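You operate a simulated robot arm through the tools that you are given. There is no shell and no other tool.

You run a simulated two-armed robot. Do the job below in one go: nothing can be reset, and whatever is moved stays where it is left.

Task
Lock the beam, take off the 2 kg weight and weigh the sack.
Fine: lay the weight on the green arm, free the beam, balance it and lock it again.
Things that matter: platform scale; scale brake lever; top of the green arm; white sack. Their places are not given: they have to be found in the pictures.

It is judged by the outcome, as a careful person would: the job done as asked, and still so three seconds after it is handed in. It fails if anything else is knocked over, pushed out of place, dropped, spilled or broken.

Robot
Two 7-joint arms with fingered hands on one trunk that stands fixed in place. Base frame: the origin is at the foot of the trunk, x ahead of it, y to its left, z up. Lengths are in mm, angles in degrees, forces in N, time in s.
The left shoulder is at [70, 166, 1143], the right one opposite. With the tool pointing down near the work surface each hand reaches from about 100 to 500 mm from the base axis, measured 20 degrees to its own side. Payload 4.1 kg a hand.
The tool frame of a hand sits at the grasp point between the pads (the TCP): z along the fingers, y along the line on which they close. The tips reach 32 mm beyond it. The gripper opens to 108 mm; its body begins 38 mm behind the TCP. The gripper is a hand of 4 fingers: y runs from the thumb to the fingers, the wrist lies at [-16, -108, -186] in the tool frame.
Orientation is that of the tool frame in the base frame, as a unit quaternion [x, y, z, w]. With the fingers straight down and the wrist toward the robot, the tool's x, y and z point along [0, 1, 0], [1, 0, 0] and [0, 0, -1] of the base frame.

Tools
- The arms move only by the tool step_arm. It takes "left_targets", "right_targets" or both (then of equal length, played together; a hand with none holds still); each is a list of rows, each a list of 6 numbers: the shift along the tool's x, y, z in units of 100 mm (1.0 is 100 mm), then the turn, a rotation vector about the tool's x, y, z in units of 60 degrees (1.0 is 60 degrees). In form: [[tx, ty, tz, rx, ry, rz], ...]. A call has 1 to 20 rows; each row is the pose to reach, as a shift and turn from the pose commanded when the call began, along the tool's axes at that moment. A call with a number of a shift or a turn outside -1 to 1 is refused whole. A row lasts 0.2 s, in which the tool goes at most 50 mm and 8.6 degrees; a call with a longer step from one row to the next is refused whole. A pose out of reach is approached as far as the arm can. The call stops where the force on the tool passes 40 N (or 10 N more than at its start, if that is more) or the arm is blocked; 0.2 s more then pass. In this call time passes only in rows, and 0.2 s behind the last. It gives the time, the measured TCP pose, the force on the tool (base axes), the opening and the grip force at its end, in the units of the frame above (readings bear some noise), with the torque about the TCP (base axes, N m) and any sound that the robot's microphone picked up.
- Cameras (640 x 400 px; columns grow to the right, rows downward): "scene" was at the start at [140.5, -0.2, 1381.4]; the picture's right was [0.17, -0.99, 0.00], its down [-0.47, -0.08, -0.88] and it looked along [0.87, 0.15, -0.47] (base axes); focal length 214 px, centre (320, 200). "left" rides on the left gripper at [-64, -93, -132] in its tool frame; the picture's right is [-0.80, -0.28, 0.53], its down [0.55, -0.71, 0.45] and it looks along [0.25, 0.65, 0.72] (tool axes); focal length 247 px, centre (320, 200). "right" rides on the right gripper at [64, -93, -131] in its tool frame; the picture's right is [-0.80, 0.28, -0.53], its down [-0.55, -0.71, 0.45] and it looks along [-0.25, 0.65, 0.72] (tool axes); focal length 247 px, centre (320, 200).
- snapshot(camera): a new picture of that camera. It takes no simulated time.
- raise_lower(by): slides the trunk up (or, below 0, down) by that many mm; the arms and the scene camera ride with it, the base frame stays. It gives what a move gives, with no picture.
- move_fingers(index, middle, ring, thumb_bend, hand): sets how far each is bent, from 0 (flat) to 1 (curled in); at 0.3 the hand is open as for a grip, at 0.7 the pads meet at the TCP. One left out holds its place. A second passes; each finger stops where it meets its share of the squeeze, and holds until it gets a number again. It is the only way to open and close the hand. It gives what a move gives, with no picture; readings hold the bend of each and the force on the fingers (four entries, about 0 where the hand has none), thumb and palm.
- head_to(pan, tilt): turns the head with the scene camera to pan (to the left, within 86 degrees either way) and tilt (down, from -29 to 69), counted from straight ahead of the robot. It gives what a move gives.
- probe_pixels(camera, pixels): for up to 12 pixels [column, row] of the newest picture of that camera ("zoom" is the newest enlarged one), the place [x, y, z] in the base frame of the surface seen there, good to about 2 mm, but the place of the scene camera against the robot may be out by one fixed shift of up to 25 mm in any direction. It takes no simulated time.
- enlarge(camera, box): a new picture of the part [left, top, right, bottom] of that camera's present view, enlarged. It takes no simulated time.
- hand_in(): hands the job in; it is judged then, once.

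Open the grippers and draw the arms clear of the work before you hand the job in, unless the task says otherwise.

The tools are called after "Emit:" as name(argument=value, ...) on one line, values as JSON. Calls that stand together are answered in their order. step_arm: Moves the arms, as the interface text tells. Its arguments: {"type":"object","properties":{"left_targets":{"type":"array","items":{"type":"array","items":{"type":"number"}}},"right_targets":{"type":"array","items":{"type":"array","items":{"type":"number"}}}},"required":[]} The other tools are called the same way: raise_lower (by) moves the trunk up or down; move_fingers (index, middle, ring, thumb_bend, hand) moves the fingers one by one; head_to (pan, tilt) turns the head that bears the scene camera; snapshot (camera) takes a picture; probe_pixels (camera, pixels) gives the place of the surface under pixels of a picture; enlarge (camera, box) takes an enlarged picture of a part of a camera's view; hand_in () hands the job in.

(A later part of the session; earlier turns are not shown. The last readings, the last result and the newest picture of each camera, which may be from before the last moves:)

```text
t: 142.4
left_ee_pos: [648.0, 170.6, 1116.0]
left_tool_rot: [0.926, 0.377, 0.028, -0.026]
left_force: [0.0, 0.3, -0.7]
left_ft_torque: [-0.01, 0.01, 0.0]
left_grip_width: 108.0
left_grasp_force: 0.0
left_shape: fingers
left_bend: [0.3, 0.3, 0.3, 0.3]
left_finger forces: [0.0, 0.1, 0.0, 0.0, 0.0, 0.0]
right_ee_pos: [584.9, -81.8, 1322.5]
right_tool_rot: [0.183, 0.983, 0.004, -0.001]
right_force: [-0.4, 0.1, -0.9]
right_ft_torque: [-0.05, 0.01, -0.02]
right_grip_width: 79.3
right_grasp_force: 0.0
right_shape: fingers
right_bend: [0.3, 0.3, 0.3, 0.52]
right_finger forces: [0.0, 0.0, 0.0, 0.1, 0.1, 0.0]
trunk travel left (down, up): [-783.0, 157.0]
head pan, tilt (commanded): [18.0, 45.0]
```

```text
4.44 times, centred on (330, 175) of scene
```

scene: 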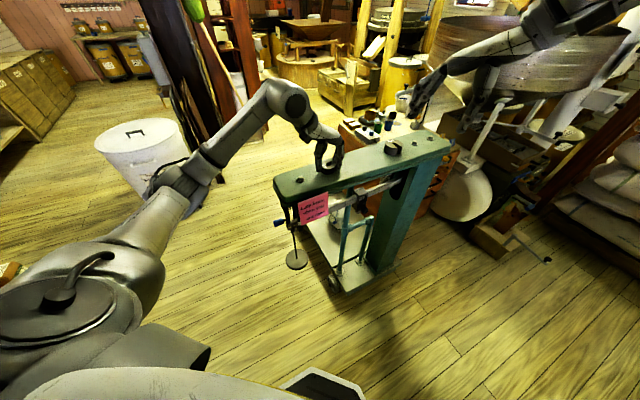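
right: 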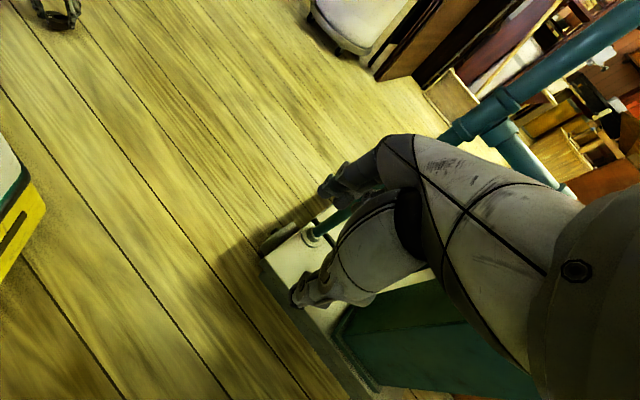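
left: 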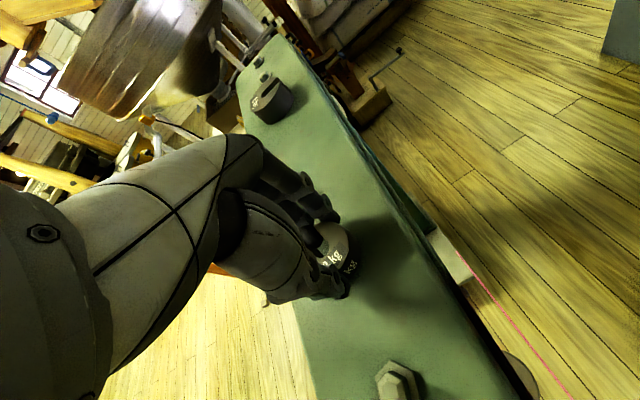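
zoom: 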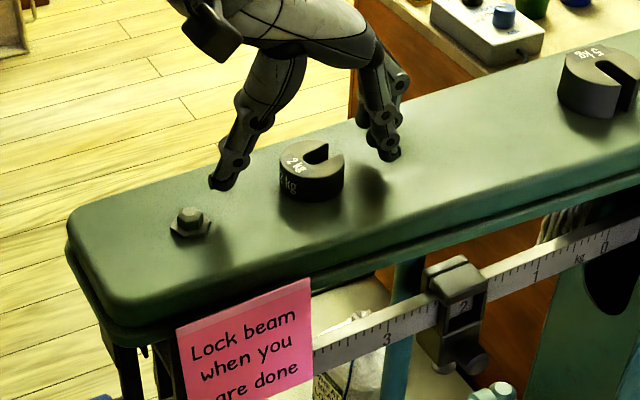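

The 2 kg weight lies flat and free on the green arm. I raise the hand clear of it and retreat along the arm.

Emit:
raise_lower(by=45)

Emit:
step_arm(left_targets=[[-0.02, -0.14, 0, 0, 0, 0], [-0.05, -0.35, 0.005, 0, 0, 0], [-0.08, -0.57, 0.009, 0, 0, 0], [-0.111, -0.78, 0.012, 0, 0, 0]])

Emit:
step_arm(left_targets=[[-0.02, -0.14, 0, 0, 0, 0], [-0.05, -0.35, 0.005, 0, 0, 0], [-0.08, -0.57, 0.009, 0, 0, 0], [-0.111, -0.78, 0.012, 0, 0, 0]])

Emit:
step_arm(left_targets=[[-0.02, -0.14, 0, 0, 0, 0], [-0.05, -0.35, 0.005, 0, 0, 0], [-0.08, -0.57, 0.009, 0, 0, 0], [-0.111, -0.78, 0.012, 0, 0, 0]])

Emit:
snapshot(camera="scene")

```text
t: 143.3
left_ee_pos: [648.6, 169.6, 1160.1]
left_tool_rot: [0.926, 0.376, 0.029, -0.026]
left_force: [0.1, -0.1, -0.1]
left_ft_torque: [-0.02, 0.0, -0.04]
left_grip_width: 108.1
left_grasp_force: 0.1
left_shape: fingers
left_bend: [0.3, 0.3, 0.3, 0.3]
left_finger forces: [0.1, 0.0, 0.1, 0.1, 0.0, 0.0]
right_ee_pos: [583.3, -80.7, 1368.8]
right_tool_rot: [0.182, 0.983, 0.005, -0.003]
right_force: [-1.2, 0.3, -0.4]
right_ft_torque: [-0.01, 0.0, -0.03]
right_grip_width: 79.5
right_grasp_force: 0.0
right_shape: fingers
right_bend: [0.3, 0.3, 0.3, 0.52]
right_finger forces: [0.1, 0.0, 0.0, 0.0, 0.0, 0.0]
trunk travel left (down, up): [-828.0, 112.0]
head pan, tilt (commanded): [18.0, 45.0]
```

```text
t: 144.3
left_ee_pos: [584.5, 218.3, 1160.1]
left_tool_rot: [0.926, 0.376, 0.03, -0.025]
left_force: [0.1, -0.2, 0.4]
left_ft_torque: [-0.03, -0.03, 0.0]
left_grip_width: 108.0
left_grasp_force: 0.1
left_shape: fingers
left_bend: [0.3, 0.3, 0.3, 0.3]
left_finger forces: [0.0, 0.1, 0.0, 0.0, 0.0, 0.1]
right_ee_pos: [582.0, -80.2, 1368.3]
right_tool_rot: [0.182, 0.983, 0.005, -0.002]
right_force: [-0.1, 0.1, 0.7]
right_ft_torque: [-0.04, -0.01, -0.01]
right_grip_width: 79.2
right_grasp_force: 0.0
right_shape: fingers
right_bend: [0.3, 0.3, 0.3, 0.52]
right_finger forces: [0.0, 0.0, 0.1, 0.0, 0.0, 0.1]
trunk travel left (down, up): [-828.0, 112.0]
head pan, tilt (commanded): [18.0, 45.0]
```

```text
t: 145.3
left_ee_pos: [522.7, 267.8, 1159.7]
left_tool_rot: [0.926, 0.377, 0.029, -0.026]
left_force: [-0.1, 0.5, -0.2]
left_ft_torque: [-0.02, 0.0, 0.0]
left_grip_width: 108.2
left_grasp_force: 0.1
left_shape: fingers
left_bend: [0.3, 0.3, 0.3, 0.3]
left_finger forces: [0.0, 0.0, 0.0, 0.0, 0.0, 0.0]
right_ee_pos: [583.0, -79.5, 1369.1]
right_tool_rot: [0.184, 0.983, 0.005, -0.002]
right_force: [1.3, -0.1, 0.9]
right_ft_torque: [0.02, -0.01, -0.02]
right_grip_width: 79.3
right_grasp_force: 0.0
right_shape: fingers
right_bend: [0.3, 0.3, 0.3, 0.52]
right_finger forces: [0.0, 0.0, 0.0, 0.0, 0.1, 0.0]
trunk travel left (down, up): [-828.0, 112.0]
head pan, tilt (commanded): [18.0, 45.0]
```

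```text
t: 146.3
left_ee_pos: [458.7, 315.8, 1160.8]
left_tool_rot: [0.926, 0.376, 0.029, -0.026]
left_force: [-0.4, -0.5, 0.2]
left_ft_torque: [-0.03, -0.03, -0.02]
left_grip_width: 108.3
left_grasp_force: 0.0
left_shape: fingers
left_bend: [0.3, 0.3, 0.3, 0.3]
left_finger forces: [0.1, 0.0, 0.1, 0.1, 0.0, 0.0]
right_ee_pos: [584.0, -79.6, 1369.2]
right_tool_rot: [0.184, 0.983, 0.006, -0.002]
right_force: [-0.5, -0.7, 1.3]
right_ft_torque: [0.01, 0.0, -0.01]
right_grip_width: 79.4
right_grasp_force: 0.0
right_shape: fingers
right_bend: [0.3, 0.3, 0.3, 0.52]
right_finger forces: [0.0, 0.0, 0.0, 0.0, 0.0, 0.0]
trunk travel left (down, up): [-828.0, 112.0]
head pan, tilt (commanded): [18.0, 45.0]
```

```text
taken
```

scene: 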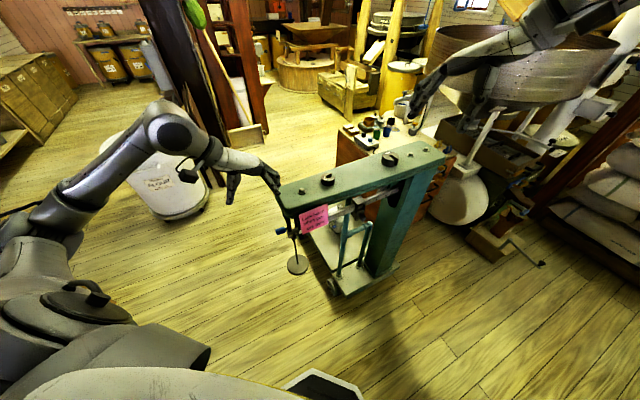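

Both weights sit on the arm. I swing the left arm back out 14° twice and then lower the trunk to the lever height.

Emit:
step_arm(left_targets=[[0.058, -0.196, 0, 0, 0, -0.047], [0.116, -0.392, 0, 0, 0, -0.093], [0.175, -0.587, 0, 0, 0, -0.14], [0.233, -0.783, 0, 0, 0, -0.187], [0.291, -0.979, 0, 0, 0, -0.233]])

Emit:
step_arm(left_targets=[[0.058, -0.196, 0, 0, 0, -0.047], [0.116, -0.392, 0, 0, 0, -0.093], [0.175, -0.587, 0, 0, 0, -0.14], [0.233, -0.783, 0, 0, 0, -0.187], [0.291, -0.979, 0, 0, 0, -0.233]])

Emit:
raise_lower(by=-300)

Emit:
raise_lower(by=-230)

Emit:
head_to(pan=25, tilt=12)

Emit:
snapshot(camera="scene")

```text
t: 147.5
left_ee_pos: [412.7, 405.3, 1165.7]
left_tool_rot: [0.873, 0.487, 0.032, -0.021]
left_force: [-0.3, 0.6, 0.3]
left_ft_torque: [0.01, -0.01, 0.0]
left_grip_width: 108.1
left_grasp_force: 0.0
left_shape: fingers
left_bend: [0.3, 0.3, 0.3, 0.3]
left_finger forces: [0.0, 0.0, 0.0, 0.0, 0.1, 0.0]
right_ee_pos: [583.7, -80.9, 1368.6]
right_tool_rot: [0.183, 0.983, 0.005, -0.002]
right_force: [0.8, 0.7, 0.0]
right_ft_torque: [0.0, -0.01, 0.01]
right_grip_width: 79.3
right_grasp_force: 0.0
right_shape: fingers
right_bend: [0.3, 0.3, 0.3, 0.52]
right_finger forces: [0.0, 0.1, 0.1, 0.1, 0.0, 0.0]
trunk travel left (down, up): [-828.0, 112.0]
head pan, tilt (commanded): [18.0, 45.0]
```

```text
t: 148.7
left_ee_pos: [344.3, 482.0, 1167.9]
left_tool_rot: [0.807, 0.589, 0.034, -0.017]
left_force: [-0.6, -0.6, 0.3]
left_ft_torque: [0.0, 0.01, -0.01]
left_grip_width: 108.5
left_grasp_force: 0.0
left_shape: fingers
left_bend: [0.3, 0.3, 0.3, 0.3]
left_finger forces: [0.0, 0.0, 0.0, 0.0, 0.0, 0.1]
right_ee_pos: [581.9, -80.6, 1370.0]
right_tool_rot: [0.181, 0.983, 0.005, -0.002]
right_force: [-0.3, -0.3, 0.3]
right_ft_torque: [0.0, -0.02, -0.01]
right_grip_width: 79.4
right_grasp_force: 0.1
right_shape: fingers
right_bend: [0.3, 0.3, 0.3, 0.52]
right_finger forces: [0.1, 0.1, 0.0, 0.0, 0.1, 0.1]
trunk travel left (down, up): [-828.0, 112.0]
head pan, tilt (commanded): [18.0, 45.0]
```

```text
t: 151.7
left_ee_pos: [344.9, 481.0, 868.2]
left_tool_rot: [0.808, 0.588, 0.035, -0.018]
left_force: [0.3, 0.1, -0.2]
left_ft_torque: [0.04, -0.03, 0.0]
left_grip_width: 108.3
left_grasp_force: 0.0
left_shape: fingers
left_bend: [0.3, 0.3, 0.3, 0.3]
left_finger forces: [0.1, 0.0, 0.1, 0.1, 0.0, 0.1]
right_ee_pos: [583.9, -80.8, 1068.0]
right_tool_rot: [0.183, 0.983, 0.005, -0.002]
right_force: [-0.5, 0.4, 0.3]
right_ft_torque: [0.01, 0.02, 0.03]
right_grip_width: 79.5
right_grasp_force: 0.1
right_shape: fingers
right_bend: [0.3, 0.3, 0.3, 0.52]
right_finger forces: [0.1, 0.1, 0.1, 0.1, 0.1, 0.0]
trunk travel left (down, up): [-528.0, 412.0]
head pan, tilt (commanded): [18.0, 45.0]
```

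```text
t: 154.1
left_ee_pos: [344.4, 480.9, 638.5]
left_tool_rot: [0.808, 0.588, 0.034, -0.018]
left_force: [0.1, 0.2, 0.2]
left_ft_torque: [0.01, -0.03, -0.03]
left_grip_width: 108.3
left_grasp_force: 0.1
left_shape: fingers
left_bend: [0.3, 0.3, 0.3, 0.3]
left_finger forces: [0.1, 0.1, 0.1, 0.1, 0.0, 0.0]
right_ee_pos: [583.8, -80.6, 838.3]
right_tool_rot: [0.182, 0.983, 0.004, -0.003]
right_force: [-0.7, 0.7, 0.0]
right_ft_torque: [0.0, 0.01, 0.02]
right_grip_width: 79.7
right_grasp_force: 0.1
right_shape: fingers
right_bend: [0.3, 0.3, 0.3, 0.52]
right_finger forces: [0.0, 0.0, 0.0, 0.0, 0.0, 0.0]
trunk travel left (down, up): [-298.0, 642.0]
head pan, tilt (commanded): [18.0, 45.0]
```

```text
t: 155.1
left_ee_pos: [346.1, 481.9, 638.2]
left_tool_rot: [0.807, 0.589, 0.033, -0.018]
left_force: [0.6, 0.0, 1.2]
left_ft_torque: [0.02, -0.02, -0.02]
left_grip_width: 108.4
left_grasp_force: 0.2
left_shape: fingers
left_bend: [0.3, 0.3, 0.3, 0.3]
left_finger forces: [0.1, 0.0, 0.1, 0.1, 0.1, 0.0]
right_ee_pos: [584.5, -80.2, 839.0]
right_tool_rot: [0.182, 0.983, 0.005, -0.002]
right_force: [0.2, 0.6, -0.8]
right_ft_torque: [0.0, 0.0, 0.0]
right_grip_width: 79.4
right_grasp_force: 0.0
right_shape: fingers
right_bend: [0.3, 0.3, 0.3, 0.52]
right_finger forces: [0.1, 0.1, 0.0, 0.0, 0.0, 0.1]
trunk travel left (down, up): [-298.0, 642.0]
head pan, tilt (commanded): [25.0, 12.0]
```

```text
taken
```

scene: 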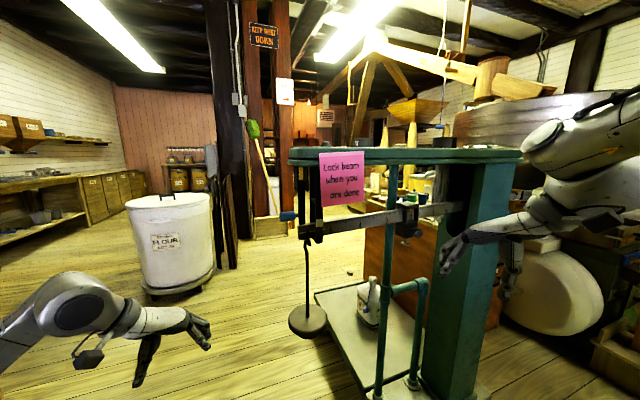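

Shoulders are back at the height used before. I raise the left hand 200 mm in the open space on the left.

Emit:
step_arm(left_targets=[[0, 0, -0.25, 0, 0, 0], [0, 0, -0.5, 0, 0, 0], [0, 0, -0.75, 0, 0, 0], [0, 0, -1.0, 0, 0, 0]])

Emit:
step_arm(left_targets=[[0, 0, -0.25, 0, 0, 0], [0, 0, -0.5, 0, 0, 0], [0, 0, -0.75, 0, 0, 0], [0, 0, -1.0, 0, 0, 0]])

```text
t: 156.1
left_ee_pos: [342.1, 485.6, 732.8]
left_tool_rot: [0.809, 0.587, 0.035, -0.018]
left_force: [0.0, 0.8, -0.3]
left_ft_torque: [-0.01, -0.01, 0.01]
left_grip_width: 108.8
left_grasp_force: 0.0
left_shape: fingers
left_bend: [0.3, 0.3, 0.3, 0.3]
left_finger forces: [0.0, 0.0, 0.1, 0.0, 0.0, 0.0]
left hand out of reach, approached as far as the arm can: row 4
right_ee_pos: [583.9, -81.6, 838.9]
right_tool_rot: [0.182, 0.983, 0.006, -0.001]
right_force: [0.4, 0.7, -0.7]
right_ft_torque: [0.02, -0.01, 0.0]
right_grip_width: 79.5
right_grasp_force: 0.1
right_shape: fingers
right_bend: [0.3, 0.3, 0.3, 0.52]
right_finger forces: [0.0, 0.0, 0.0, 0.0, 0.1, 0.0]
trunk travel left (down, up): [-298.0, 642.0]
head pan, tilt (commanded): [25.0, 12.0]
```

```text
t: 157.1
left_ee_pos: [346.0, 466.8, 854.8]
left_tool_rot: [0.814, 0.578, 0.066, 0.004]
left_force: [2.7, 1.9, -8.9]
left_ft_torque: [-0.21, 0.18, -0.06]
left_grip_width: 108.6
left_grasp_force: 0.1
left_shape: fingers
left_bend: [0.3, 0.3, 0.3, 0.3]
left_finger forces: [0.1, 0.1, 0.0, 0.0, 0.0, 0.1]
left hand out of reach, approached as far as the arm can: row 1, 2, 3
right_ee_pos: [585.7, -84.8, 836.7]
right_tool_rot: [0.183, 0.983, 0.007, -0.003]
right_force: [0.4, -0.7, -0.9]
right_ft_torque: [0.03, 0.05, 0.0]
right_grip_width: 79.3
right_grasp_force: 0.1
right_shape: fingers
right_bend: [0.3, 0.3, 0.3, 0.52]
right_finger forces: [0.0, 0.0, 0.0, 0.0, 0.0, 0.0]
trunk travel left (down, up): [-298.0, 642.0]
head pan, tilt (commanded): [25.0, 12.0]
```

The arm re-folded partway but is at (346,467,855). I let it settle and look.

Emit:
step_arm(left_targets=[[0, 0, 0, 0, 0, 0]])

Emit:
snapshot(camera="scene")

```text
t: 157.5
left_ee_pos: [342.2, 476.7, 833.3]
left_tool_rot: [0.808, 0.588, 0.034, -0.018]
left_force: [0.8, -0.6, -0.5]
left_ft_torque: [0.03, -0.01, 0.0]
left_grip_width: 108.9
left_grasp_force: 0.1
left_shape: fingers
left_bend: [0.3, 0.3, 0.3, 0.3]
left_finger forces: [0.1, 0.0, 0.0, 0.1, 0.0, 0.0]
right_ee_pos: [584.5, -81.6, 838.3]
right_tool_rot: [0.183, 0.983, 0.004, -0.003]
right_force: [-0.1, 0.2, -0.2]
right_ft_torque: [0.01, 0.02, -0.01]
right_grip_width: 79.3
right_grasp_force: 0.1
right_shape: fingers
right_bend: [0.3, 0.3, 0.3, 0.52]
right_finger forces: [0.0, 0.0, 0.1, 0.1, 0.0, 0.1]
trunk travel left (down, up): [-298.0, 642.0]
head pan, tilt (commanded): [25.0, 12.0]
```

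```text
taken
```

scene: 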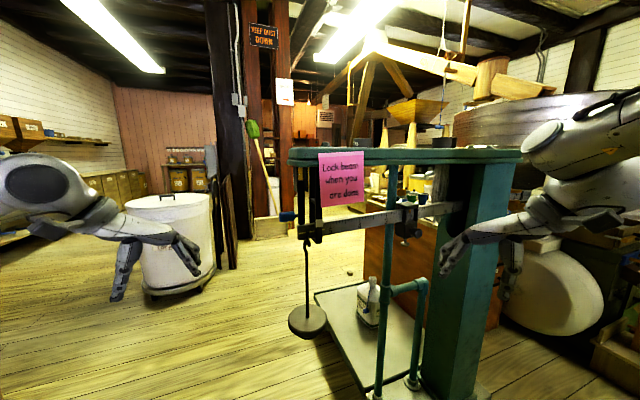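

I now turn the left hand (first half) toward the along-the-beam pointing pose while moving to about (382,437,928).

Emit:
step_arm(left_targets=[[-0.031, 0.085, -0.16, -0.122, -0.03, 0.03], [-0.063, 0.171, -0.32, -0.245, -0.06, 0.06], [-0.094, 0.256, -0.48, -0.367, -0.09, 0.09], [-0.125, 0.341, -0.64, -0.489, -0.12, 0.12], [-0.157, 0.427, -0.8, -0.612, -0.15, 0.15], [-0.188, 0.512, -0.96, -0.734, -0.18, 0.18]])

```text
t: 158.9
left_ee_pos: [381.5, 437.6, 928.7]
left_tool_rot: [0.805, 0.456, 0.176, 0.337]
left_force: [0.5, 0.5, 0.0]
left_ft_torque: [0.0, 0.03, 0.0]
left_grip_width: 108.6
left_grasp_force: 0.1
left_shape: fingers
left_bend: [0.3, 0.3, 0.3, 0.3]
left_finger forces: [0.0, 0.0, 0.0, 0.0, 0.1, 0.1]
right_ee_pos: [586.0, -80.1, 839.8]
right_tool_rot: [0.182, 0.983, 0.004, -0.002]
right_force: [-0.4, -0.5, 0.2]
right_ft_torque: [0.04, -0.02, -0.01]
right_grip_width: 79.3
right_grasp_force: 0.1
right_shape: fingers
right_bend: [0.3, 0.3, 0.3, 0.52]
right_finger forces: [0.0, 0.0, 0.1, 0.1, 0.0, 0.0]
trunk travel left (down, up): [-298.0, 642.0]
head pan, tilt (commanded): [25.0, 12.0]
```

Reached without trouble. I continue turning to the rolled pose used before (pointing along the beam, thumb toward the far side), in two steps.

Emit:
step_arm(left_targets=[[-0.002, 0.04, 0.062, -0.08, 0.02, 0.106], [-0.005, 0.08, 0.124, -0.16, 0.04, 0.211], [-0.007, 0.12, 0.186, -0.24, 0.06, 0.317], [-0.01, 0.16, 0.248, -0.32, 0.08, 0.422], [-0.012, 0.2, 0.31, -0.4, 0.1, 0.528]])

Emit:
step_arm(left_targets=[[0, 0, 0, -0.08, 0.02, 0.106], [0, 0, 0, -0.16, 0.04, 0.211], [0, 0, 0, -0.24, 0.06, 0.317], [0, 0, 0, -0.32, 0.08, 0.422], [0, 0, 0, -0.4, 0.1, 0.528]])

Emit:
snapshot(camera="scene")

```text
t: 160.1
left_ee_pos: [410.3, 418.3, 918.7]
left_tool_rot: [0.802, 0.189, 0.389, 0.411]
left_force: [-0.2, 0.3, 0.0]
left_ft_torque: [0.0, 0.01, 0.02]
left_grip_width: 108.4
left_grasp_force: 0.0
left_shape: fingers
left_bend: [0.3, 0.3, 0.3, 0.3]
left_finger forces: [0.1, 0.0, 0.0, 0.0, 0.0, 0.1]
right_ee_pos: [584.5, -79.8, 838.0]
right_tool_rot: [0.182, 0.983, 0.005, -0.002]
right_force: [1.0, -0.3, -0.2]
right_ft_torque: [0.04, -0.02, 0.02]
right_grip_width: 79.5
right_grasp_force: 0.1
right_shape: fingers
right_bend: [0.3, 0.3, 0.3, 0.52]
right_finger forces: [0.0, 0.0, 0.0, 0.0, 0.0, 0.1]
trunk travel left (down, up): [-298.0, 642.0]
head pan, tilt (commanded): [25.0, 12.0]
```

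```text
t: 161.3
left_ee_pos: [409.5, 417.4, 918.1]
left_tool_rot: [0.7, -0.097, 0.558, 0.434]
left_force: [-0.2, -0.5, 0.0]
left_ft_torque: [0.02, -0.01, 0.0]
left_grip_width: 108.8
left_grasp_force: 0.1
left_shape: fingers
left_bend: [0.3, 0.3, 0.3, 0.3]
left_finger forces: [0.0, 0.0, 0.0, 0.0, 0.0, 0.1]
right_ee_pos: [583.8, -80.5, 839.3]
right_tool_rot: [0.182, 0.983, 0.006, -0.002]
right_force: [-0.1, -0.4, 0.3]
right_ft_torque: [0.01, -0.02, 0.0]
right_grip_width: 79.6
right_grasp_force: 0.2
right_shape: fingers
right_bend: [0.3, 0.3, 0.3, 0.52]
right_finger forces: [0.0, 0.0, 0.0, 0.1, 0.0, 0.0]
trunk travel left (down, up): [-298.0, 642.0]
head pan, tilt (commanded): [25.0, 12.0]
```

```text
taken
```

scene: 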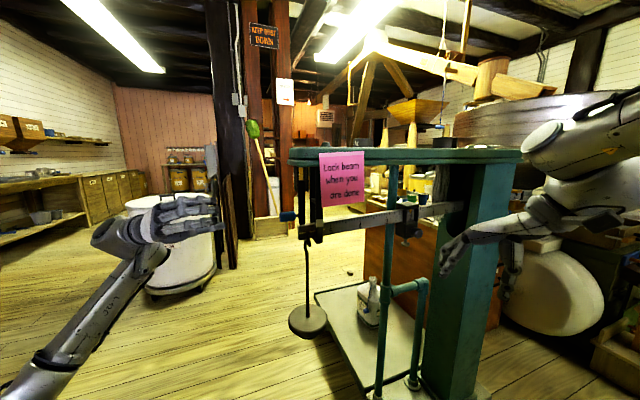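

Orientation as before. I set a 56 mm gap and probe the knob's present place (scene pixel about (288,216)).

Emit:
move_fingers(hand="left", index=0.5, middle=0.5, ring=0.5, thumb_bend=0.5)

Emit:
enlarge(camera="scene", box=[230, 150, 350, 250])

Emit:
probe_pixels(camera="zoom", pixels=[[300, 265], [320, 265], [340, 265], [310, 250], [310, 280], [372, 240], [372, 180], [372, 290], [380, 325], [420, 310], [436, 295]])

Emit:
snapshot(camera="left")

```text
t: 162.3
left_ee_pos: [408.9, 417.7, 918.8]
left_tool_rot: [0.7, -0.096, 0.558, 0.434]
left_force: [-0.2, -0.6, 0.7]
left_ft_torque: [0.01, -0.03, 0.0]
left_grip_width: 56.4
left_grasp_force: 0.0
left_shape: fingers
left_bend: [0.5, 0.5, 0.5, 0.5]
left_finger forces: [0.1, 0.0, 0.0, 0.1, 0.0, 0.0]
right_ee_pos: [584.3, -79.8, 838.4]
right_tool_rot: [0.182, 0.983, 0.005, -0.001]
right_force: [-0.3, -0.1, -0.8]
right_ft_torque: [0.04, 0.02, 0.01]
right_grip_width: 79.3
right_grasp_force: 0.0
right_shape: fingers
right_bend: [0.3, 0.3, 0.3, 0.52]
right_finger forces: [0.0, 0.0, 0.1, 0.0, 0.0, 0.0]
trunk travel left (down, up): [-298.0, 642.0]
head pan, tilt (commanded): [25.0, 12.0]
```

```text
4.00 times, centred on (290, 200) of scene
```

zoom: 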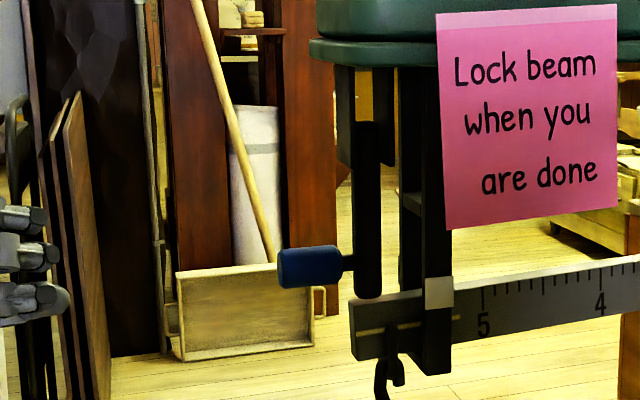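

```text
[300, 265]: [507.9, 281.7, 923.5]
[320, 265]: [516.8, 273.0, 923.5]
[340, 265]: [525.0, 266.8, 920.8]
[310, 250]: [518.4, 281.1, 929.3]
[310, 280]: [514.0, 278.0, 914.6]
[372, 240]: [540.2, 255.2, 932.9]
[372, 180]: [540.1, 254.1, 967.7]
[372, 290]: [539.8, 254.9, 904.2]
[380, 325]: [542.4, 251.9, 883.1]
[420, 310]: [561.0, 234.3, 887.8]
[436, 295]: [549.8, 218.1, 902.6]
```

```text
taken
```

left: 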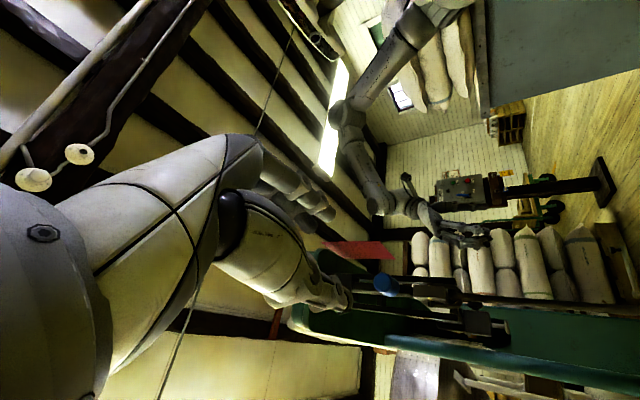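

The knob is centred near z 923, right between thumb and fingers' line. I slide the hand in along the beam direction, 138 mm in two moves.

Emit:
step_arm(left_targets=[[0, 0, 0.25, 0, 0, 0], [0, 0, 0.5, 0, 0, 0], [0, 0, 0.75, 0, 0, 0], [0, 0, 1.0, 0, 0, 0]])

Emit:
step_arm(left_targets=[[0, 0, 0.13, 0, 0, 0], [0, 0, 0.26, 0, 0, 0], [0, 0, 0.38, 0, 0, 0]])

Emit:
snapshot(camera="scene")

Emit:
enlarge(camera="scene", box=[230, 150, 350, 250])

```text
t: 163.3
left_ee_pos: [479.5, 347.3, 918.3]
left_tool_rot: [0.701, -0.097, 0.558, 0.434]
left_force: [0.4, -1.0, 0.1]
left_ft_torque: [0.0, -0.01, 0.0]
left_grip_width: 56.0
left_grasp_force: 0.2
left_shape: fingers
left_bend: [0.5, 0.5, 0.5, 0.5]
left_finger forces: [0.0, 0.0, 0.0, 0.0, 0.0, 0.1]
right_ee_pos: [583.9, -79.9, 837.8]
right_tool_rot: [0.182, 0.983, 0.006, -0.003]
right_force: [-0.6, 0.0, 0.0]
right_ft_torque: [-0.01, -0.03, 0.02]
right_grip_width: 79.2
right_grasp_force: 0.0
right_shape: fingers
right_bend: [0.3, 0.3, 0.3, 0.52]
right_finger forces: [0.0, 0.0, 0.1, 0.1, 0.1, 0.0]
trunk travel left (down, up): [-298.0, 642.0]
head pan, tilt (commanded): [25.0, 12.0]
```

```text
t: 164.1
left_ee_pos: [505.6, 319.1, 919.1]
left_tool_rot: [0.7, -0.097, 0.558, 0.434]
left_force: [-0.8, -0.7, -0.3]
left_ft_torque: [-0.01, -0.02, 0.0]
left_grip_width: 56.4
left_grasp_force: 0.1
left_shape: fingers
left_bend: [0.5, 0.5, 0.5, 0.5]
left_finger forces: [0.1, 0.0, 0.1, 0.0, 0.0, 0.0]
right_ee_pos: [585.0, -81.0, 838.3]
right_tool_rot: [0.182, 0.983, 0.005, -0.002]
right_force: [0.5, 0.0, 0.4]
right_ft_torque: [0.01, -0.01, 0.02]
right_grip_width: 79.5
right_grasp_force: 0.1
right_shape: fingers
right_bend: [0.3, 0.3, 0.3, 0.52]
right_finger forces: [0.0, 0.1, 0.0, 0.0, 0.1, 0.1]
trunk travel left (down, up): [-298.0, 642.0]
head pan, tilt (commanded): [25.0, 12.0]
```

```text
taken
```

scene: 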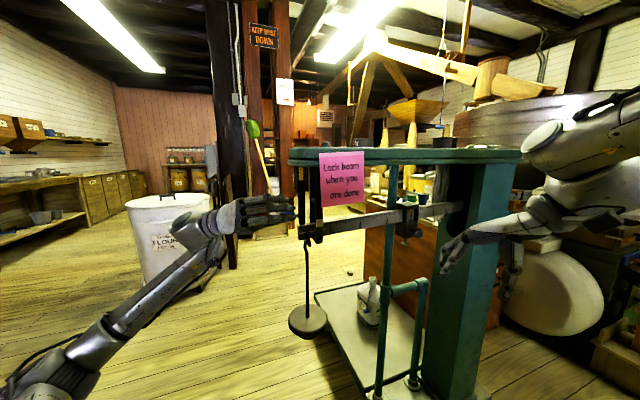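

```text
4.00 times, centred on (290, 200) of scene
```

zoom: 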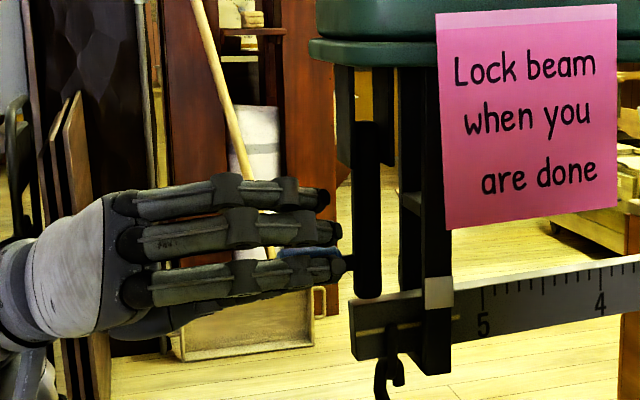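

The knob is caged: fingers on my side, thumb behind. I now sweep the hand toward me and up along the lever's arc, rolling back with it; first third.

Emit:
step_arm(left_targets=[[-0.008, 0.08, 0, 0, 0, -0.055], [-0.017, 0.157, 0, 0, 0, -0.111], [-0.025, 0.235, 0, 0, 0, -0.167], [-0.034, 0.313, 0, 0, 0, -0.222], [-0.042, 0.391, 0, 0, 0, -0.278], [-0.051, 0.469, 0, 0, 0, -0.333]])

Emit:
snapshot(camera="scene")

Emit:
enlarge(camera="scene", box=[230, 150, 350, 250])

```text
t: 165.5
left_ee_pos: [475.2, 289.1, 937.4]
left_tool_rot: [0.707, 0.027, 0.474, 0.524]
left_force: [-1.3, 0.3, -7.1]
left_ft_torque: [-0.03, 0.22, 0.02]
left_grip_width: 61.0
left_grasp_force: 3.2
left_shape: fingers
left_bend: [0.5, 0.5, 0.5, 0.47]
left_finger forces: [0.0, 0.1, 0.1, 0.0, 5.7, 0.0]
right_ee_pos: [584.1, -81.0, 838.7]
right_tool_rot: [0.182, 0.983, 0.005, -0.001]
right_force: [-0.3, 0.0, -0.3]
right_ft_torque: [-0.02, -0.01, 0.0]
right_grip_width: 79.4
right_grasp_force: 0.1
right_shape: fingers
right_bend: [0.3, 0.3, 0.3, 0.52]
right_finger forces: [0.0, 0.1, 0.1, 0.0, 0.1, 0.1]
trunk travel left (down, up): [-298.0, 642.0]
head pan, tilt (commanded): [25.0, 12.0]
```

```text
taken
```

scene: 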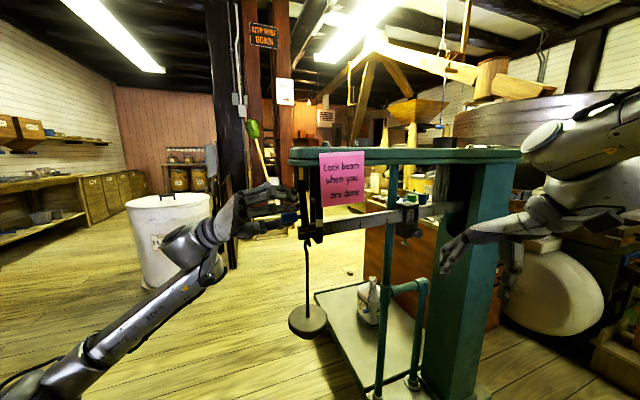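

```text
4.00 times, centred on (290, 200) of scene
```

zoom: 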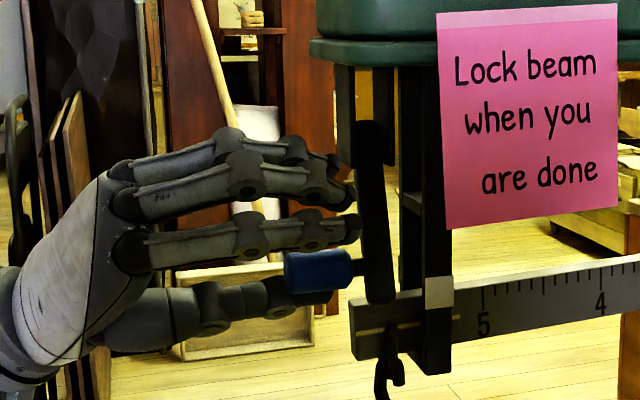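

The lever has started to move; the thumb is now beneath the knob. I probe knob and bar to see the angle.

Emit:
probe_pixels(camera="zoom", pixels=[[310, 268], [330, 265], [355, 265], [385, 290], [378, 240], [372, 190], [368, 150], [300, 255], [300, 285], [380, 330], [500, 295], [610, 275]])

```text
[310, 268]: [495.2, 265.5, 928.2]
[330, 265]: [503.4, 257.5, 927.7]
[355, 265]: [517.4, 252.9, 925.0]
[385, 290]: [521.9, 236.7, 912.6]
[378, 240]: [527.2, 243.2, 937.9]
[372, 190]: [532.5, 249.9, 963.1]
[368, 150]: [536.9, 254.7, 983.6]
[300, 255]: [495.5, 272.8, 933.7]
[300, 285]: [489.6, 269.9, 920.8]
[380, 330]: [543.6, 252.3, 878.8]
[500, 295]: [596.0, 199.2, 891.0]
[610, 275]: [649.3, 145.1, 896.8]
```

The lever is at about 73° but the thumb slipped underneath, where it has no leverage. I lower it, roll the hand 30° and bring the thumb behind the knob.

Emit:
step_arm(left_targets=[[-0.05, -0.07, -0.03, 0, 0, 0], [-0.102, -0.137, -0.06, 0, 0, 0], [-0.09, -0.18, -0.06, 0, 0, 0.125], [-0.077, -0.224, -0.06, 0, 0, 0.25], [-0.063, -0.268, -0.06, 0, 0, 0.375], [-0.05, -0.311, -0.06, 0, 0, 0.5]])

Emit:
enlarge(camera="scene", box=[230, 150, 350, 250])

```text
t: 166.9
left_ee_pos: [483.2, 304.6, 911.5]
left_tool_rot: [0.689, -0.158, 0.594, 0.383]
left_force: [-0.1, 0.1, 0.4]
left_ft_torque: [0.0, 0.0, 0.02]
left_grip_width: 56.3
left_grasp_force: 0.0
left_shape: fingers
left_bend: [0.5, 0.5, 0.5, 0.5]
left_finger forces: [0.0, 0.0, 0.1, 0.0, 0.0, 0.0]
right_ee_pos: [583.6, -80.2, 837.8]
right_tool_rot: [0.182, 0.983, 0.005, -0.002]
right_force: [0.5, 0.0, 0.2]
right_ft_torque: [0.0, 0.03, -0.02]
right_grip_width: 79.2
right_grasp_force: 0.1
right_shape: fingers
right_bend: [0.3, 0.3, 0.3, 0.52]
right_finger forces: [0.0, 0.0, 0.0, 0.0, 0.1, 0.0]
trunk travel left (down, up): [-298.0, 642.0]
head pan, tilt (commanded): [25.0, 12.0]
```

```text
4.00 times, centred on (290, 200) of scene
```

zoom: 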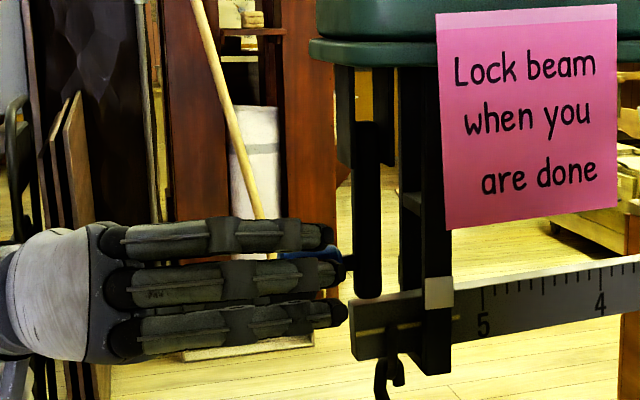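

The lever dropped back to vertical, so I set the thumb properly behind the knob (first back, then up) and then push toward me along the arc.

Emit:
step_arm(left_targets=[[0.029, -0.08, 0, 0, 0, 0], [0.058, -0.16, 0, 0, 0, 0], [0.166, -0.12, 0, 0, 0, 0], [0.274, -0.081, 0, 0, 0, 0], [0.228, 0.018, 0, 0, 0, -0.042], [0.181, 0.117, 0, 0, 0, -0.083], [0.194, 0.206, 0, 0, 0, -0.125], [0.207, 0.295, 0, 0, 0, -0.167]])

Emit:
enlarge(camera="scene", box=[230, 150, 350, 250])

Emit:
probe_pixels(camera="zoom", pixels=[[385, 285], [378, 240], [372, 190], [368, 150], [380, 330], [500, 295], [610, 275]])

```text
t: 168.7
left_ee_pos: [467.8, 290.1, 941.2]
left_tool_rot: [0.701, -0.097, 0.558, 0.434]
left_force: [0.3, -0.3, -1.6]
left_ft_torque: [-0.04, 0.01, 0.02]
left_grip_width: 56.7
left_grasp_force: 0.3
left_shape: fingers
left_bend: [0.5, 0.5, 0.5, 0.49]
left_finger forces: [0.0, 0.0, 0.1, 0.1, 0.4, 0.0]
right_ee_pos: [584.4, -82.2, 839.2]
right_tool_rot: [0.182, 0.983, 0.005, -0.001]
right_force: [0.5, 0.2, -0.2]
right_ft_torque: [0.03, -0.03, -0.02]
right_grip_width: 79.5
right_grasp_force: 0.1
right_shape: fingers
right_bend: [0.3, 0.3, 0.3, 0.52]
right_finger forces: [0.0, 0.0, 0.0, 0.0, 0.0, 0.1]
trunk travel left (down, up): [-298.0, 642.0]
head pan, tilt (commanded): [25.0, 12.0]
```

```text
4.00 times, centred on (290, 200) of scene
```

zoom: 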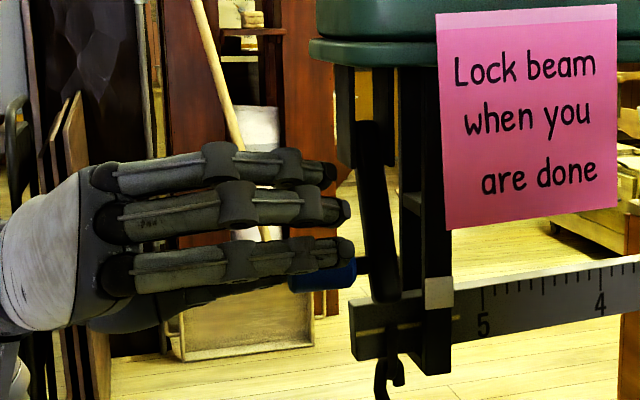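

```text
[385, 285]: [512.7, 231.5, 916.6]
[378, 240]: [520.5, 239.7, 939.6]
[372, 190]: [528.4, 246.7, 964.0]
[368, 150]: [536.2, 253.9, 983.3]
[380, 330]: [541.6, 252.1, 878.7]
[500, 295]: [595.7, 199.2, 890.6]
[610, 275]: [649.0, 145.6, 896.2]
```

Now it works: the lever is at about 64° with a light 1.6 N push. I continue to 30°.

Emit:
step_arm(left_targets=[[0.024, 0.056, 0, 0, 0, -0.083], [0.047, 0.111, 0, 0, 0, -0.167], [0.071, 0.167, 0, 0, 0, -0.25], [0.108, 0.217, 0, 0, 0, -0.333], [0.146, 0.267, 0, 0, 0, -0.417], [0.184, 0.317, 0, 0, 0, -0.5]])

Emit:
enlarge(camera="scene", box=[230, 150, 350, 250])

Emit:
probe_pixels(camera="zoom", pixels=[[400, 265], [385, 220], [372, 180], [365, 140], [375, 330], [500, 295], [610, 275]])

```text
t: 170.1
left_ee_pos: [454.1, 277.2, 972.5]
left_tool_rot: [0.701, 0.089, 0.427, 0.564]
left_force: [0.3, 0.6, -1.2]
left_ft_torque: [0.0, -0.02, 0.01]
left_grip_width: 56.8
left_grasp_force: 0.4
left_shape: fingers
left_bend: [0.5, 0.5, 0.5, 0.49]
left_finger forces: [0.1, 0.1, 0.0, 0.0, 0.5, 0.1]
right_ee_pos: [584.7, -80.2, 838.8]
right_tool_rot: [0.182, 0.983, 0.005, -0.002]
right_force: [-0.1, 0.1, -0.2]
right_ft_torque: [-0.01, 0.01, 0.04]
right_grip_width: 79.6
right_grasp_force: 0.0
right_shape: fingers
right_bend: [0.3, 0.3, 0.3, 0.52]
right_finger forces: [0.1, 0.0, 0.1, 0.1, 0.0, 0.1]
trunk travel left (down, up): [-298.0, 642.0]
head pan, tilt (commanded): [25.0, 12.0]
```

```text
4.00 times, centred on (290, 200) of scene
```

zoom: 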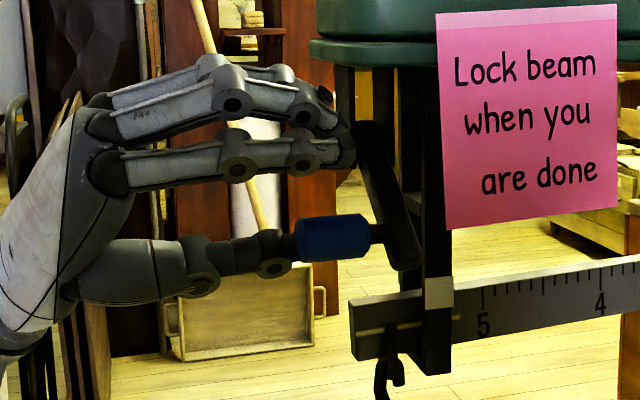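

```text
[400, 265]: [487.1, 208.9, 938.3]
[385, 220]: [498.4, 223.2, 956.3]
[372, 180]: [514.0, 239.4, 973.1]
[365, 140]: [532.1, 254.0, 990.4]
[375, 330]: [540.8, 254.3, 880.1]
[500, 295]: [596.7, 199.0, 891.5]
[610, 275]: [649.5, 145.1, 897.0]
```

The lever is at ~39°. I bring it up to horizontal, where it was at the start.

Emit:
step_arm(left_targets=[[0.039, 0.088, 0, 0, 0, -0.125], [0.078, 0.175, 0, 0, 0, -0.25], [0.116, 0.225, 0, 0, 0, -0.333], [0.154, 0.274, 0, 0, 0, -0.417], [0.175, 0.3, 0, 0, 0, -0.5]])

Emit:
snapshot(camera="scene")

Emit:
enlarge(camera="scene", box=[230, 150, 350, 250])

Emit:
probe_pixels(camera="zoom", pixels=[[360, 300], [420, 300], [500, 290], [610, 270], [330, 190], [410, 190], [380, 190]])

```text
t: 171.3
left_ee_pos: [454.4, 277.7, 1007.7]
left_tool_rot: [0.655, 0.268, 0.266, 0.655]
left_force: [0.3, 0.4, 0.3]
left_ft_torque: [0.01, -0.01, -0.02]
left_grip_width: 56.2
left_grasp_force: 0.0
left_shape: fingers
left_bend: [0.5, 0.5, 0.5, 0.5]
left_finger forces: [0.0, 0.0, 0.0, 0.0, 0.0, 0.1]
right_ee_pos: [583.8, -80.4, 839.0]
right_tool_rot: [0.183, 0.983, 0.005, -0.002]
right_force: [0.2, -0.7, -0.7]
right_ft_torque: [0.01, 0.01, 0.03]
right_grip_width: 79.7
right_grasp_force: 0.0
right_shape: fingers
right_bend: [0.3, 0.3, 0.3, 0.52]
right_finger forces: [0.0, 0.1, 0.0, 0.0, 0.0, 0.1]
trunk travel left (down, up): [-298.0, 642.0]
head pan, tilt (commanded): [25.0, 12.0]
```

```text
taken
```

scene: 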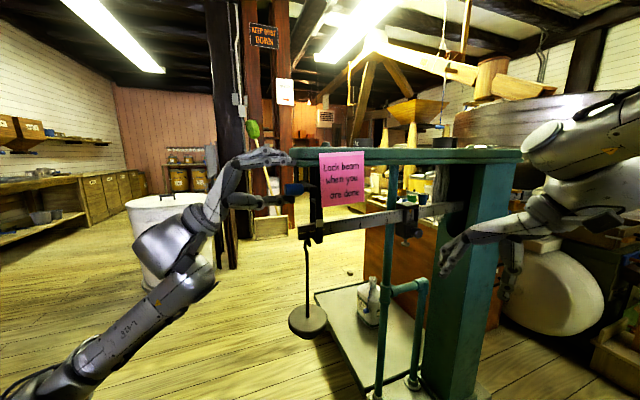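

```text
4.00 times, centred on (290, 200) of scene
```

zoom: 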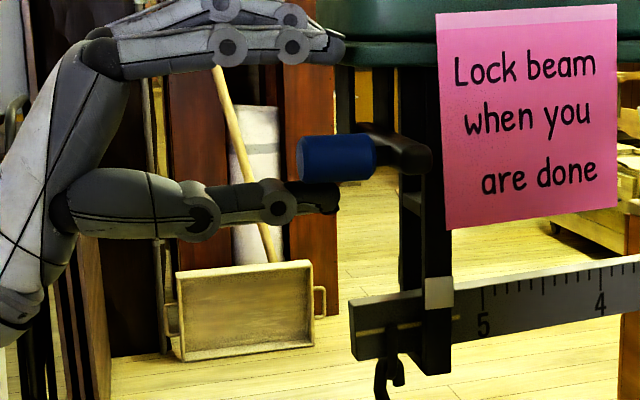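

```text
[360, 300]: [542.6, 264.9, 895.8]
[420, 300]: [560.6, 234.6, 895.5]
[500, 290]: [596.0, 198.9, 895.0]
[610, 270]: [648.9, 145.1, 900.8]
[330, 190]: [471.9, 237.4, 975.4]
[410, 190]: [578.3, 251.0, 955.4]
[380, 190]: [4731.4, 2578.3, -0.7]
```

The lever is back at horizontal (free) and stays there by itself. The beam still rests tip-down, so the poise at 2 outweighs the sack. I back the left hand off and bring the right hand round to the poise.

Emit:
step_arm(left_targets=[[0, 0, -0.25, 0, 0, 0], [0, 0, -0.5, 0, 0, 0], [0, 0, -0.75, 0, 0, 0], [0, 0, -1.0, 0, 0, 0]])

Emit:
enlarge(camera="scene", box=[230, 150, 350, 250])

Emit:
probe_pixels(camera="zoom", pixels=[[320, 150], [350, 150], [410, 145], [360, 300], [420, 292], [500, 290], [430, 305], [390, 330], [366, 330]])

```text
t: 172.3
left_ee_pos: [384.8, 347.2, 1006.8]
left_tool_rot: [0.655, 0.267, 0.267, 0.655]
left_force: [0.3, -0.3, -0.2]
left_ft_torque: [0.01, -0.05, -0.03]
left_grip_width: 56.1
left_grasp_force: 0.0
left_shape: fingers
left_bend: [0.5, 0.5, 0.5, 0.5]
left_finger forces: [0.0, 0.0, 0.0, 0.0, 0.1, 0.1]
right_ee_pos: [583.0, -79.9, 838.6]
right_tool_rot: [0.182, 0.983, 0.005, -0.001]
right_force: [0.0, 0.3, 0.5]
right_ft_torque: [-0.01, -0.01, -0.04]
right_grip_width: 79.5
right_grasp_force: 0.1
right_shape: fingers
right_bend: [0.3, 0.3, 0.3, 0.52]
right_finger forces: [0.1, 0.0, 0.1, 0.0, 0.0, 0.0]
trunk travel left (down, up): [-298.0, 642.0]
head pan, tilt (commanded): [25.0, 12.0]
```

```text
4.00 times, centred on (290, 200) of scene
```

zoom: 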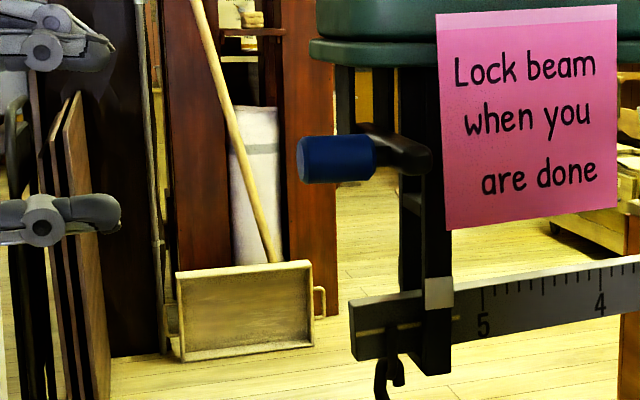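

```text
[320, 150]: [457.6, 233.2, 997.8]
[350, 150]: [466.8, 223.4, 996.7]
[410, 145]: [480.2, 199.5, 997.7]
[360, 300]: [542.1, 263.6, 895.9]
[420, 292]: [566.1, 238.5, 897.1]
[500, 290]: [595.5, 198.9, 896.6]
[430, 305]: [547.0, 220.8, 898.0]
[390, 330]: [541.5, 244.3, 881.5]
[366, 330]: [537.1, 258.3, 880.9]
```

The knob is back at its starting place (z≈992). Now the right hand: I turn it to point at the poise, in two halves.

Emit:
step_arm(right_targets=[[-0.025, 0.028, -0.017, -0.123, -0.0265, 0.0265], [-0.05, 0.055, -0.033, -0.246, -0.053, 0.053], [-0.075, 0.083, -0.05, -0.369, -0.0795, 0.0795], [-0.1, 0.11, -0.067, -0.492, -0.106, 0.106], [-0.125, 0.138, -0.083, -0.615, -0.1325, 0.1325], [-0.15, 0.166, -0.1, -0.738, -0.159, 0.159]])

Emit:
step_arm(right_targets=[[0, 0, 0, -0.123, -0.0265, 0.0265], [0, 0, 0, -0.246, -0.053, 0.053], [0, 0, 0, -0.369, -0.0795, 0.0795], [0, 0, 0, -0.492, -0.106, 0.106], [0, 0, 0, -0.615, -0.1325, 0.1325], [0, 0, 0, -0.738, -0.159, 0.159]])

Emit:
head_to(pan=8, tilt=12)

Emit:
snapshot(camera="scene")

```text
t: 173.7
left_ee_pos: [385.3, 347.0, 1007.2]
left_tool_rot: [0.655, 0.267, 0.267, 0.655]
left_force: [-0.4, 0.2, -0.2]
left_ft_torque: [-0.02, -0.03, -0.04]
left_grip_width: 56.0
left_grasp_force: 0.0
left_shape: fingers
left_bend: [0.5, 0.5, 0.5, 0.5]
left_finger forces: [0.0, 0.0, 0.0, 0.1, 0.0, 0.0]
right_ee_pos: [604.6, -71.1, 847.6]
right_tool_rot: [0.251, 0.887, 0.359, 0.147]
right_force: [0.4, -0.3, -0.5]
right_ft_torque: [0.01, 0.0, 0.01]
right_grip_width: 79.6
right_grasp_force: 0.1
right_shape: fingers
right_bend: [0.3, 0.3, 0.3, 0.52]
right_finger forces: [0.0, 0.0, 0.0, 0.0, 0.1, 0.1]
trunk travel left (down, up): [-298.0, 642.0]
head pan, tilt (commanded): [25.0, 12.0]
```

```text
t: 175.1
left_ee_pos: [386.1, 348.0, 1006.5]
left_tool_rot: [0.655, 0.266, 0.266, 0.655]
left_force: [-0.3, -0.4, -0.2]
left_ft_torque: [-0.02, 0.02, 0.04]
left_grip_width: 56.1
left_grasp_force: 0.0
left_shape: fingers
left_bend: [0.5, 0.5, 0.5, 0.5]
left_finger forces: [0.0, 0.1, 0.1, 0.1, 0.0, 0.0]
right_ee_pos: [604.8, -71.6, 849.0]
right_tool_rot: [0.276, 0.647, 0.656, 0.271]
right_force: [-0.3, 0.2, 0.3]
right_ft_torque: [-0.01, 0.03, 0.02]
right_grip_width: 79.3
right_grasp_force: 0.0
right_shape: fingers
right_bend: [0.3, 0.3, 0.3, 0.52]
right_finger forces: [0.1, 0.0, 0.0, 0.0, 0.0, 0.0]
trunk travel left (down, up): [-298.0, 642.0]
head pan, tilt (commanded): [25.0, 12.0]
```

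```text
t: 175.9
left_ee_pos: [384.8, 347.3, 1007.2]
left_tool_rot: [0.654, 0.268, 0.268, 0.654]
left_force: [1.0, 0.2, 0.1]
left_ft_torque: [0.0, -0.01, 0.02]
left_grip_width: 56.2
left_grasp_force: 0.0
left_shape: fingers
left_bend: [0.5, 0.5, 0.5, 0.5]
left_finger forces: [0.0, 0.0, 0.0, 0.1, 0.0, 0.0]
right_ee_pos: [604.9, -70.9, 848.0]
right_tool_rot: [0.274, 0.65, 0.655, 0.27]
right_force: [-0.1, -0.1, -0.7]
right_ft_torque: [-0.03, 0.02, 0.01]
right_grip_width: 79.5
right_grasp_force: 0.1
right_shape: fingers
right_bend: [0.3, 0.3, 0.3, 0.52]
right_finger forces: [0.0, 0.1, 0.0, 0.0, 0.1, 0.1]
trunk travel left (down, up): [-298.0, 642.0]
head pan, tilt (commanded): [8.0, 12.0]
```

```text
taken
```

scene: 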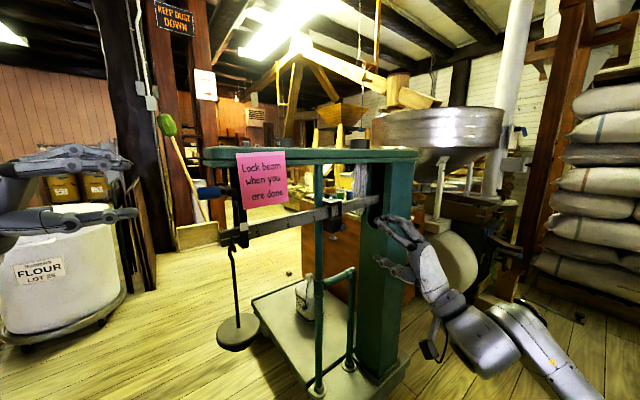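

The right hand points at the poise from 200 mm in front of the beam. I advance it so fingers and thumb again straddle the poise's knob.

Emit:
step_arm(right_targets=[[-0.03, 0.02, 0.25, 0, 0, 0], [-0.06, 0.04, 0.5, 0, 0, 0], [-0.09, 0.04, 0.75, 0, 0, 0], [-0.09, 0.04, 1.0, 0, 0, 0]])

Emit:
step_arm(right_targets=[[0, 0, 0.15, 0, 0, 0], [0, 0, 0.3, 0, 0, 0], [0, 0, 0.43, 0, 0, 0]])

Emit:
snapshot(camera="scene")

Emit:
enlarge(camera="scene", box=[280, 160, 430, 260])

Emit:
snapshot(camera="right")

```text
t: 176.9
left_ee_pos: [385.8, 350.0, 1006.2]
left_tool_rot: [0.654, 0.267, 0.267, 0.655]
left_force: [-0.4, 0.2, 0.0]
left_ft_torque: [-0.01, 0.03, 0.02]
left_grip_width: 55.8
left_grasp_force: 0.2
left_shape: fingers
left_bend: [0.5, 0.5, 0.5, 0.5]
left_finger forces: [0.1, 0.0, 0.1, 0.0, 0.1, 0.1]
right_ee_pos: [682.7, -6.3, 854.3]
right_tool_rot: [0.275, 0.649, 0.655, 0.271]
right_force: [0.7, -0.2, 0.0]
right_ft_torque: [0.0, -0.03, -0.01]
right_grip_width: 79.4
right_grasp_force: 0.0
right_shape: fingers
right_bend: [0.3, 0.3, 0.3, 0.52]
right_finger forces: [0.0, 0.1, 0.0, 0.0, 0.0, 0.1]
trunk travel left (down, up): [-298.0, 642.0]
head pan, tilt (commanded): [8.0, 12.0]
```

```text
t: 177.7
left_ee_pos: [385.4, 349.5, 1006.5]
left_tool_rot: [0.655, 0.267, 0.266, 0.655]
left_force: [0.7, 0.1, 0.2]
left_ft_torque: [0.0, -0.03, 0.0]
left_grip_width: 56.3
left_grasp_force: 0.0
left_shape: fingers
left_bend: [0.5, 0.5, 0.5, 0.5]
left_finger forces: [0.0, 0.1, 0.1, 0.1, 0.1, 0.1]
right_ee_pos: [713.7, 23.5, 853.0]
right_tool_rot: [0.275, 0.649, 0.656, 0.271]
right_force: [0.3, -0.7, 0.9]
right_ft_torque: [-0.01, -0.05, 0.01]
right_grip_width: 79.5
right_grasp_force: 0.0
right_shape: fingers
right_bend: [0.3, 0.3, 0.3, 0.52]
right_finger forces: [0.0, 0.0, 0.1, 0.1, 0.0, 0.0]
trunk travel left (down, up): [-298.0, 642.0]
head pan, tilt (commanded): [8.0, 12.0]
```

```text
taken
```

scene: 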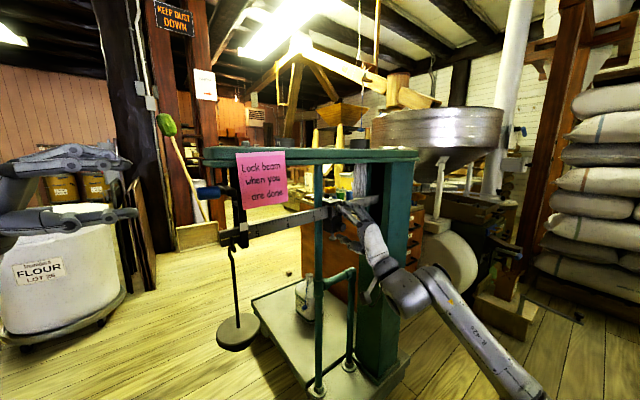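

```text
4.00 times, centred on (355, 210) of scene
```

zoom: 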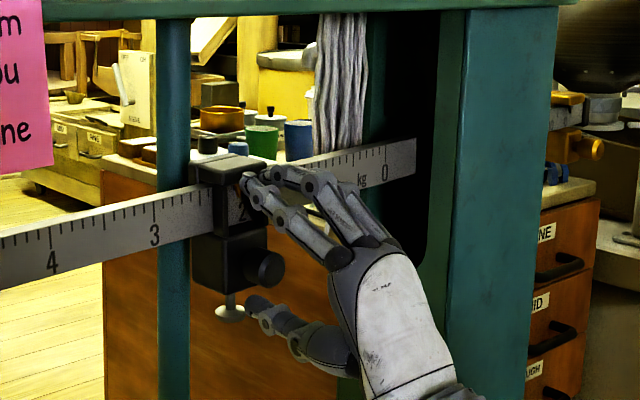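

```text
taken
```

right: 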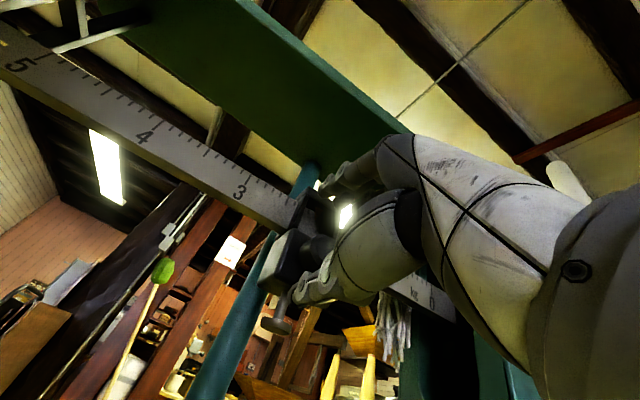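

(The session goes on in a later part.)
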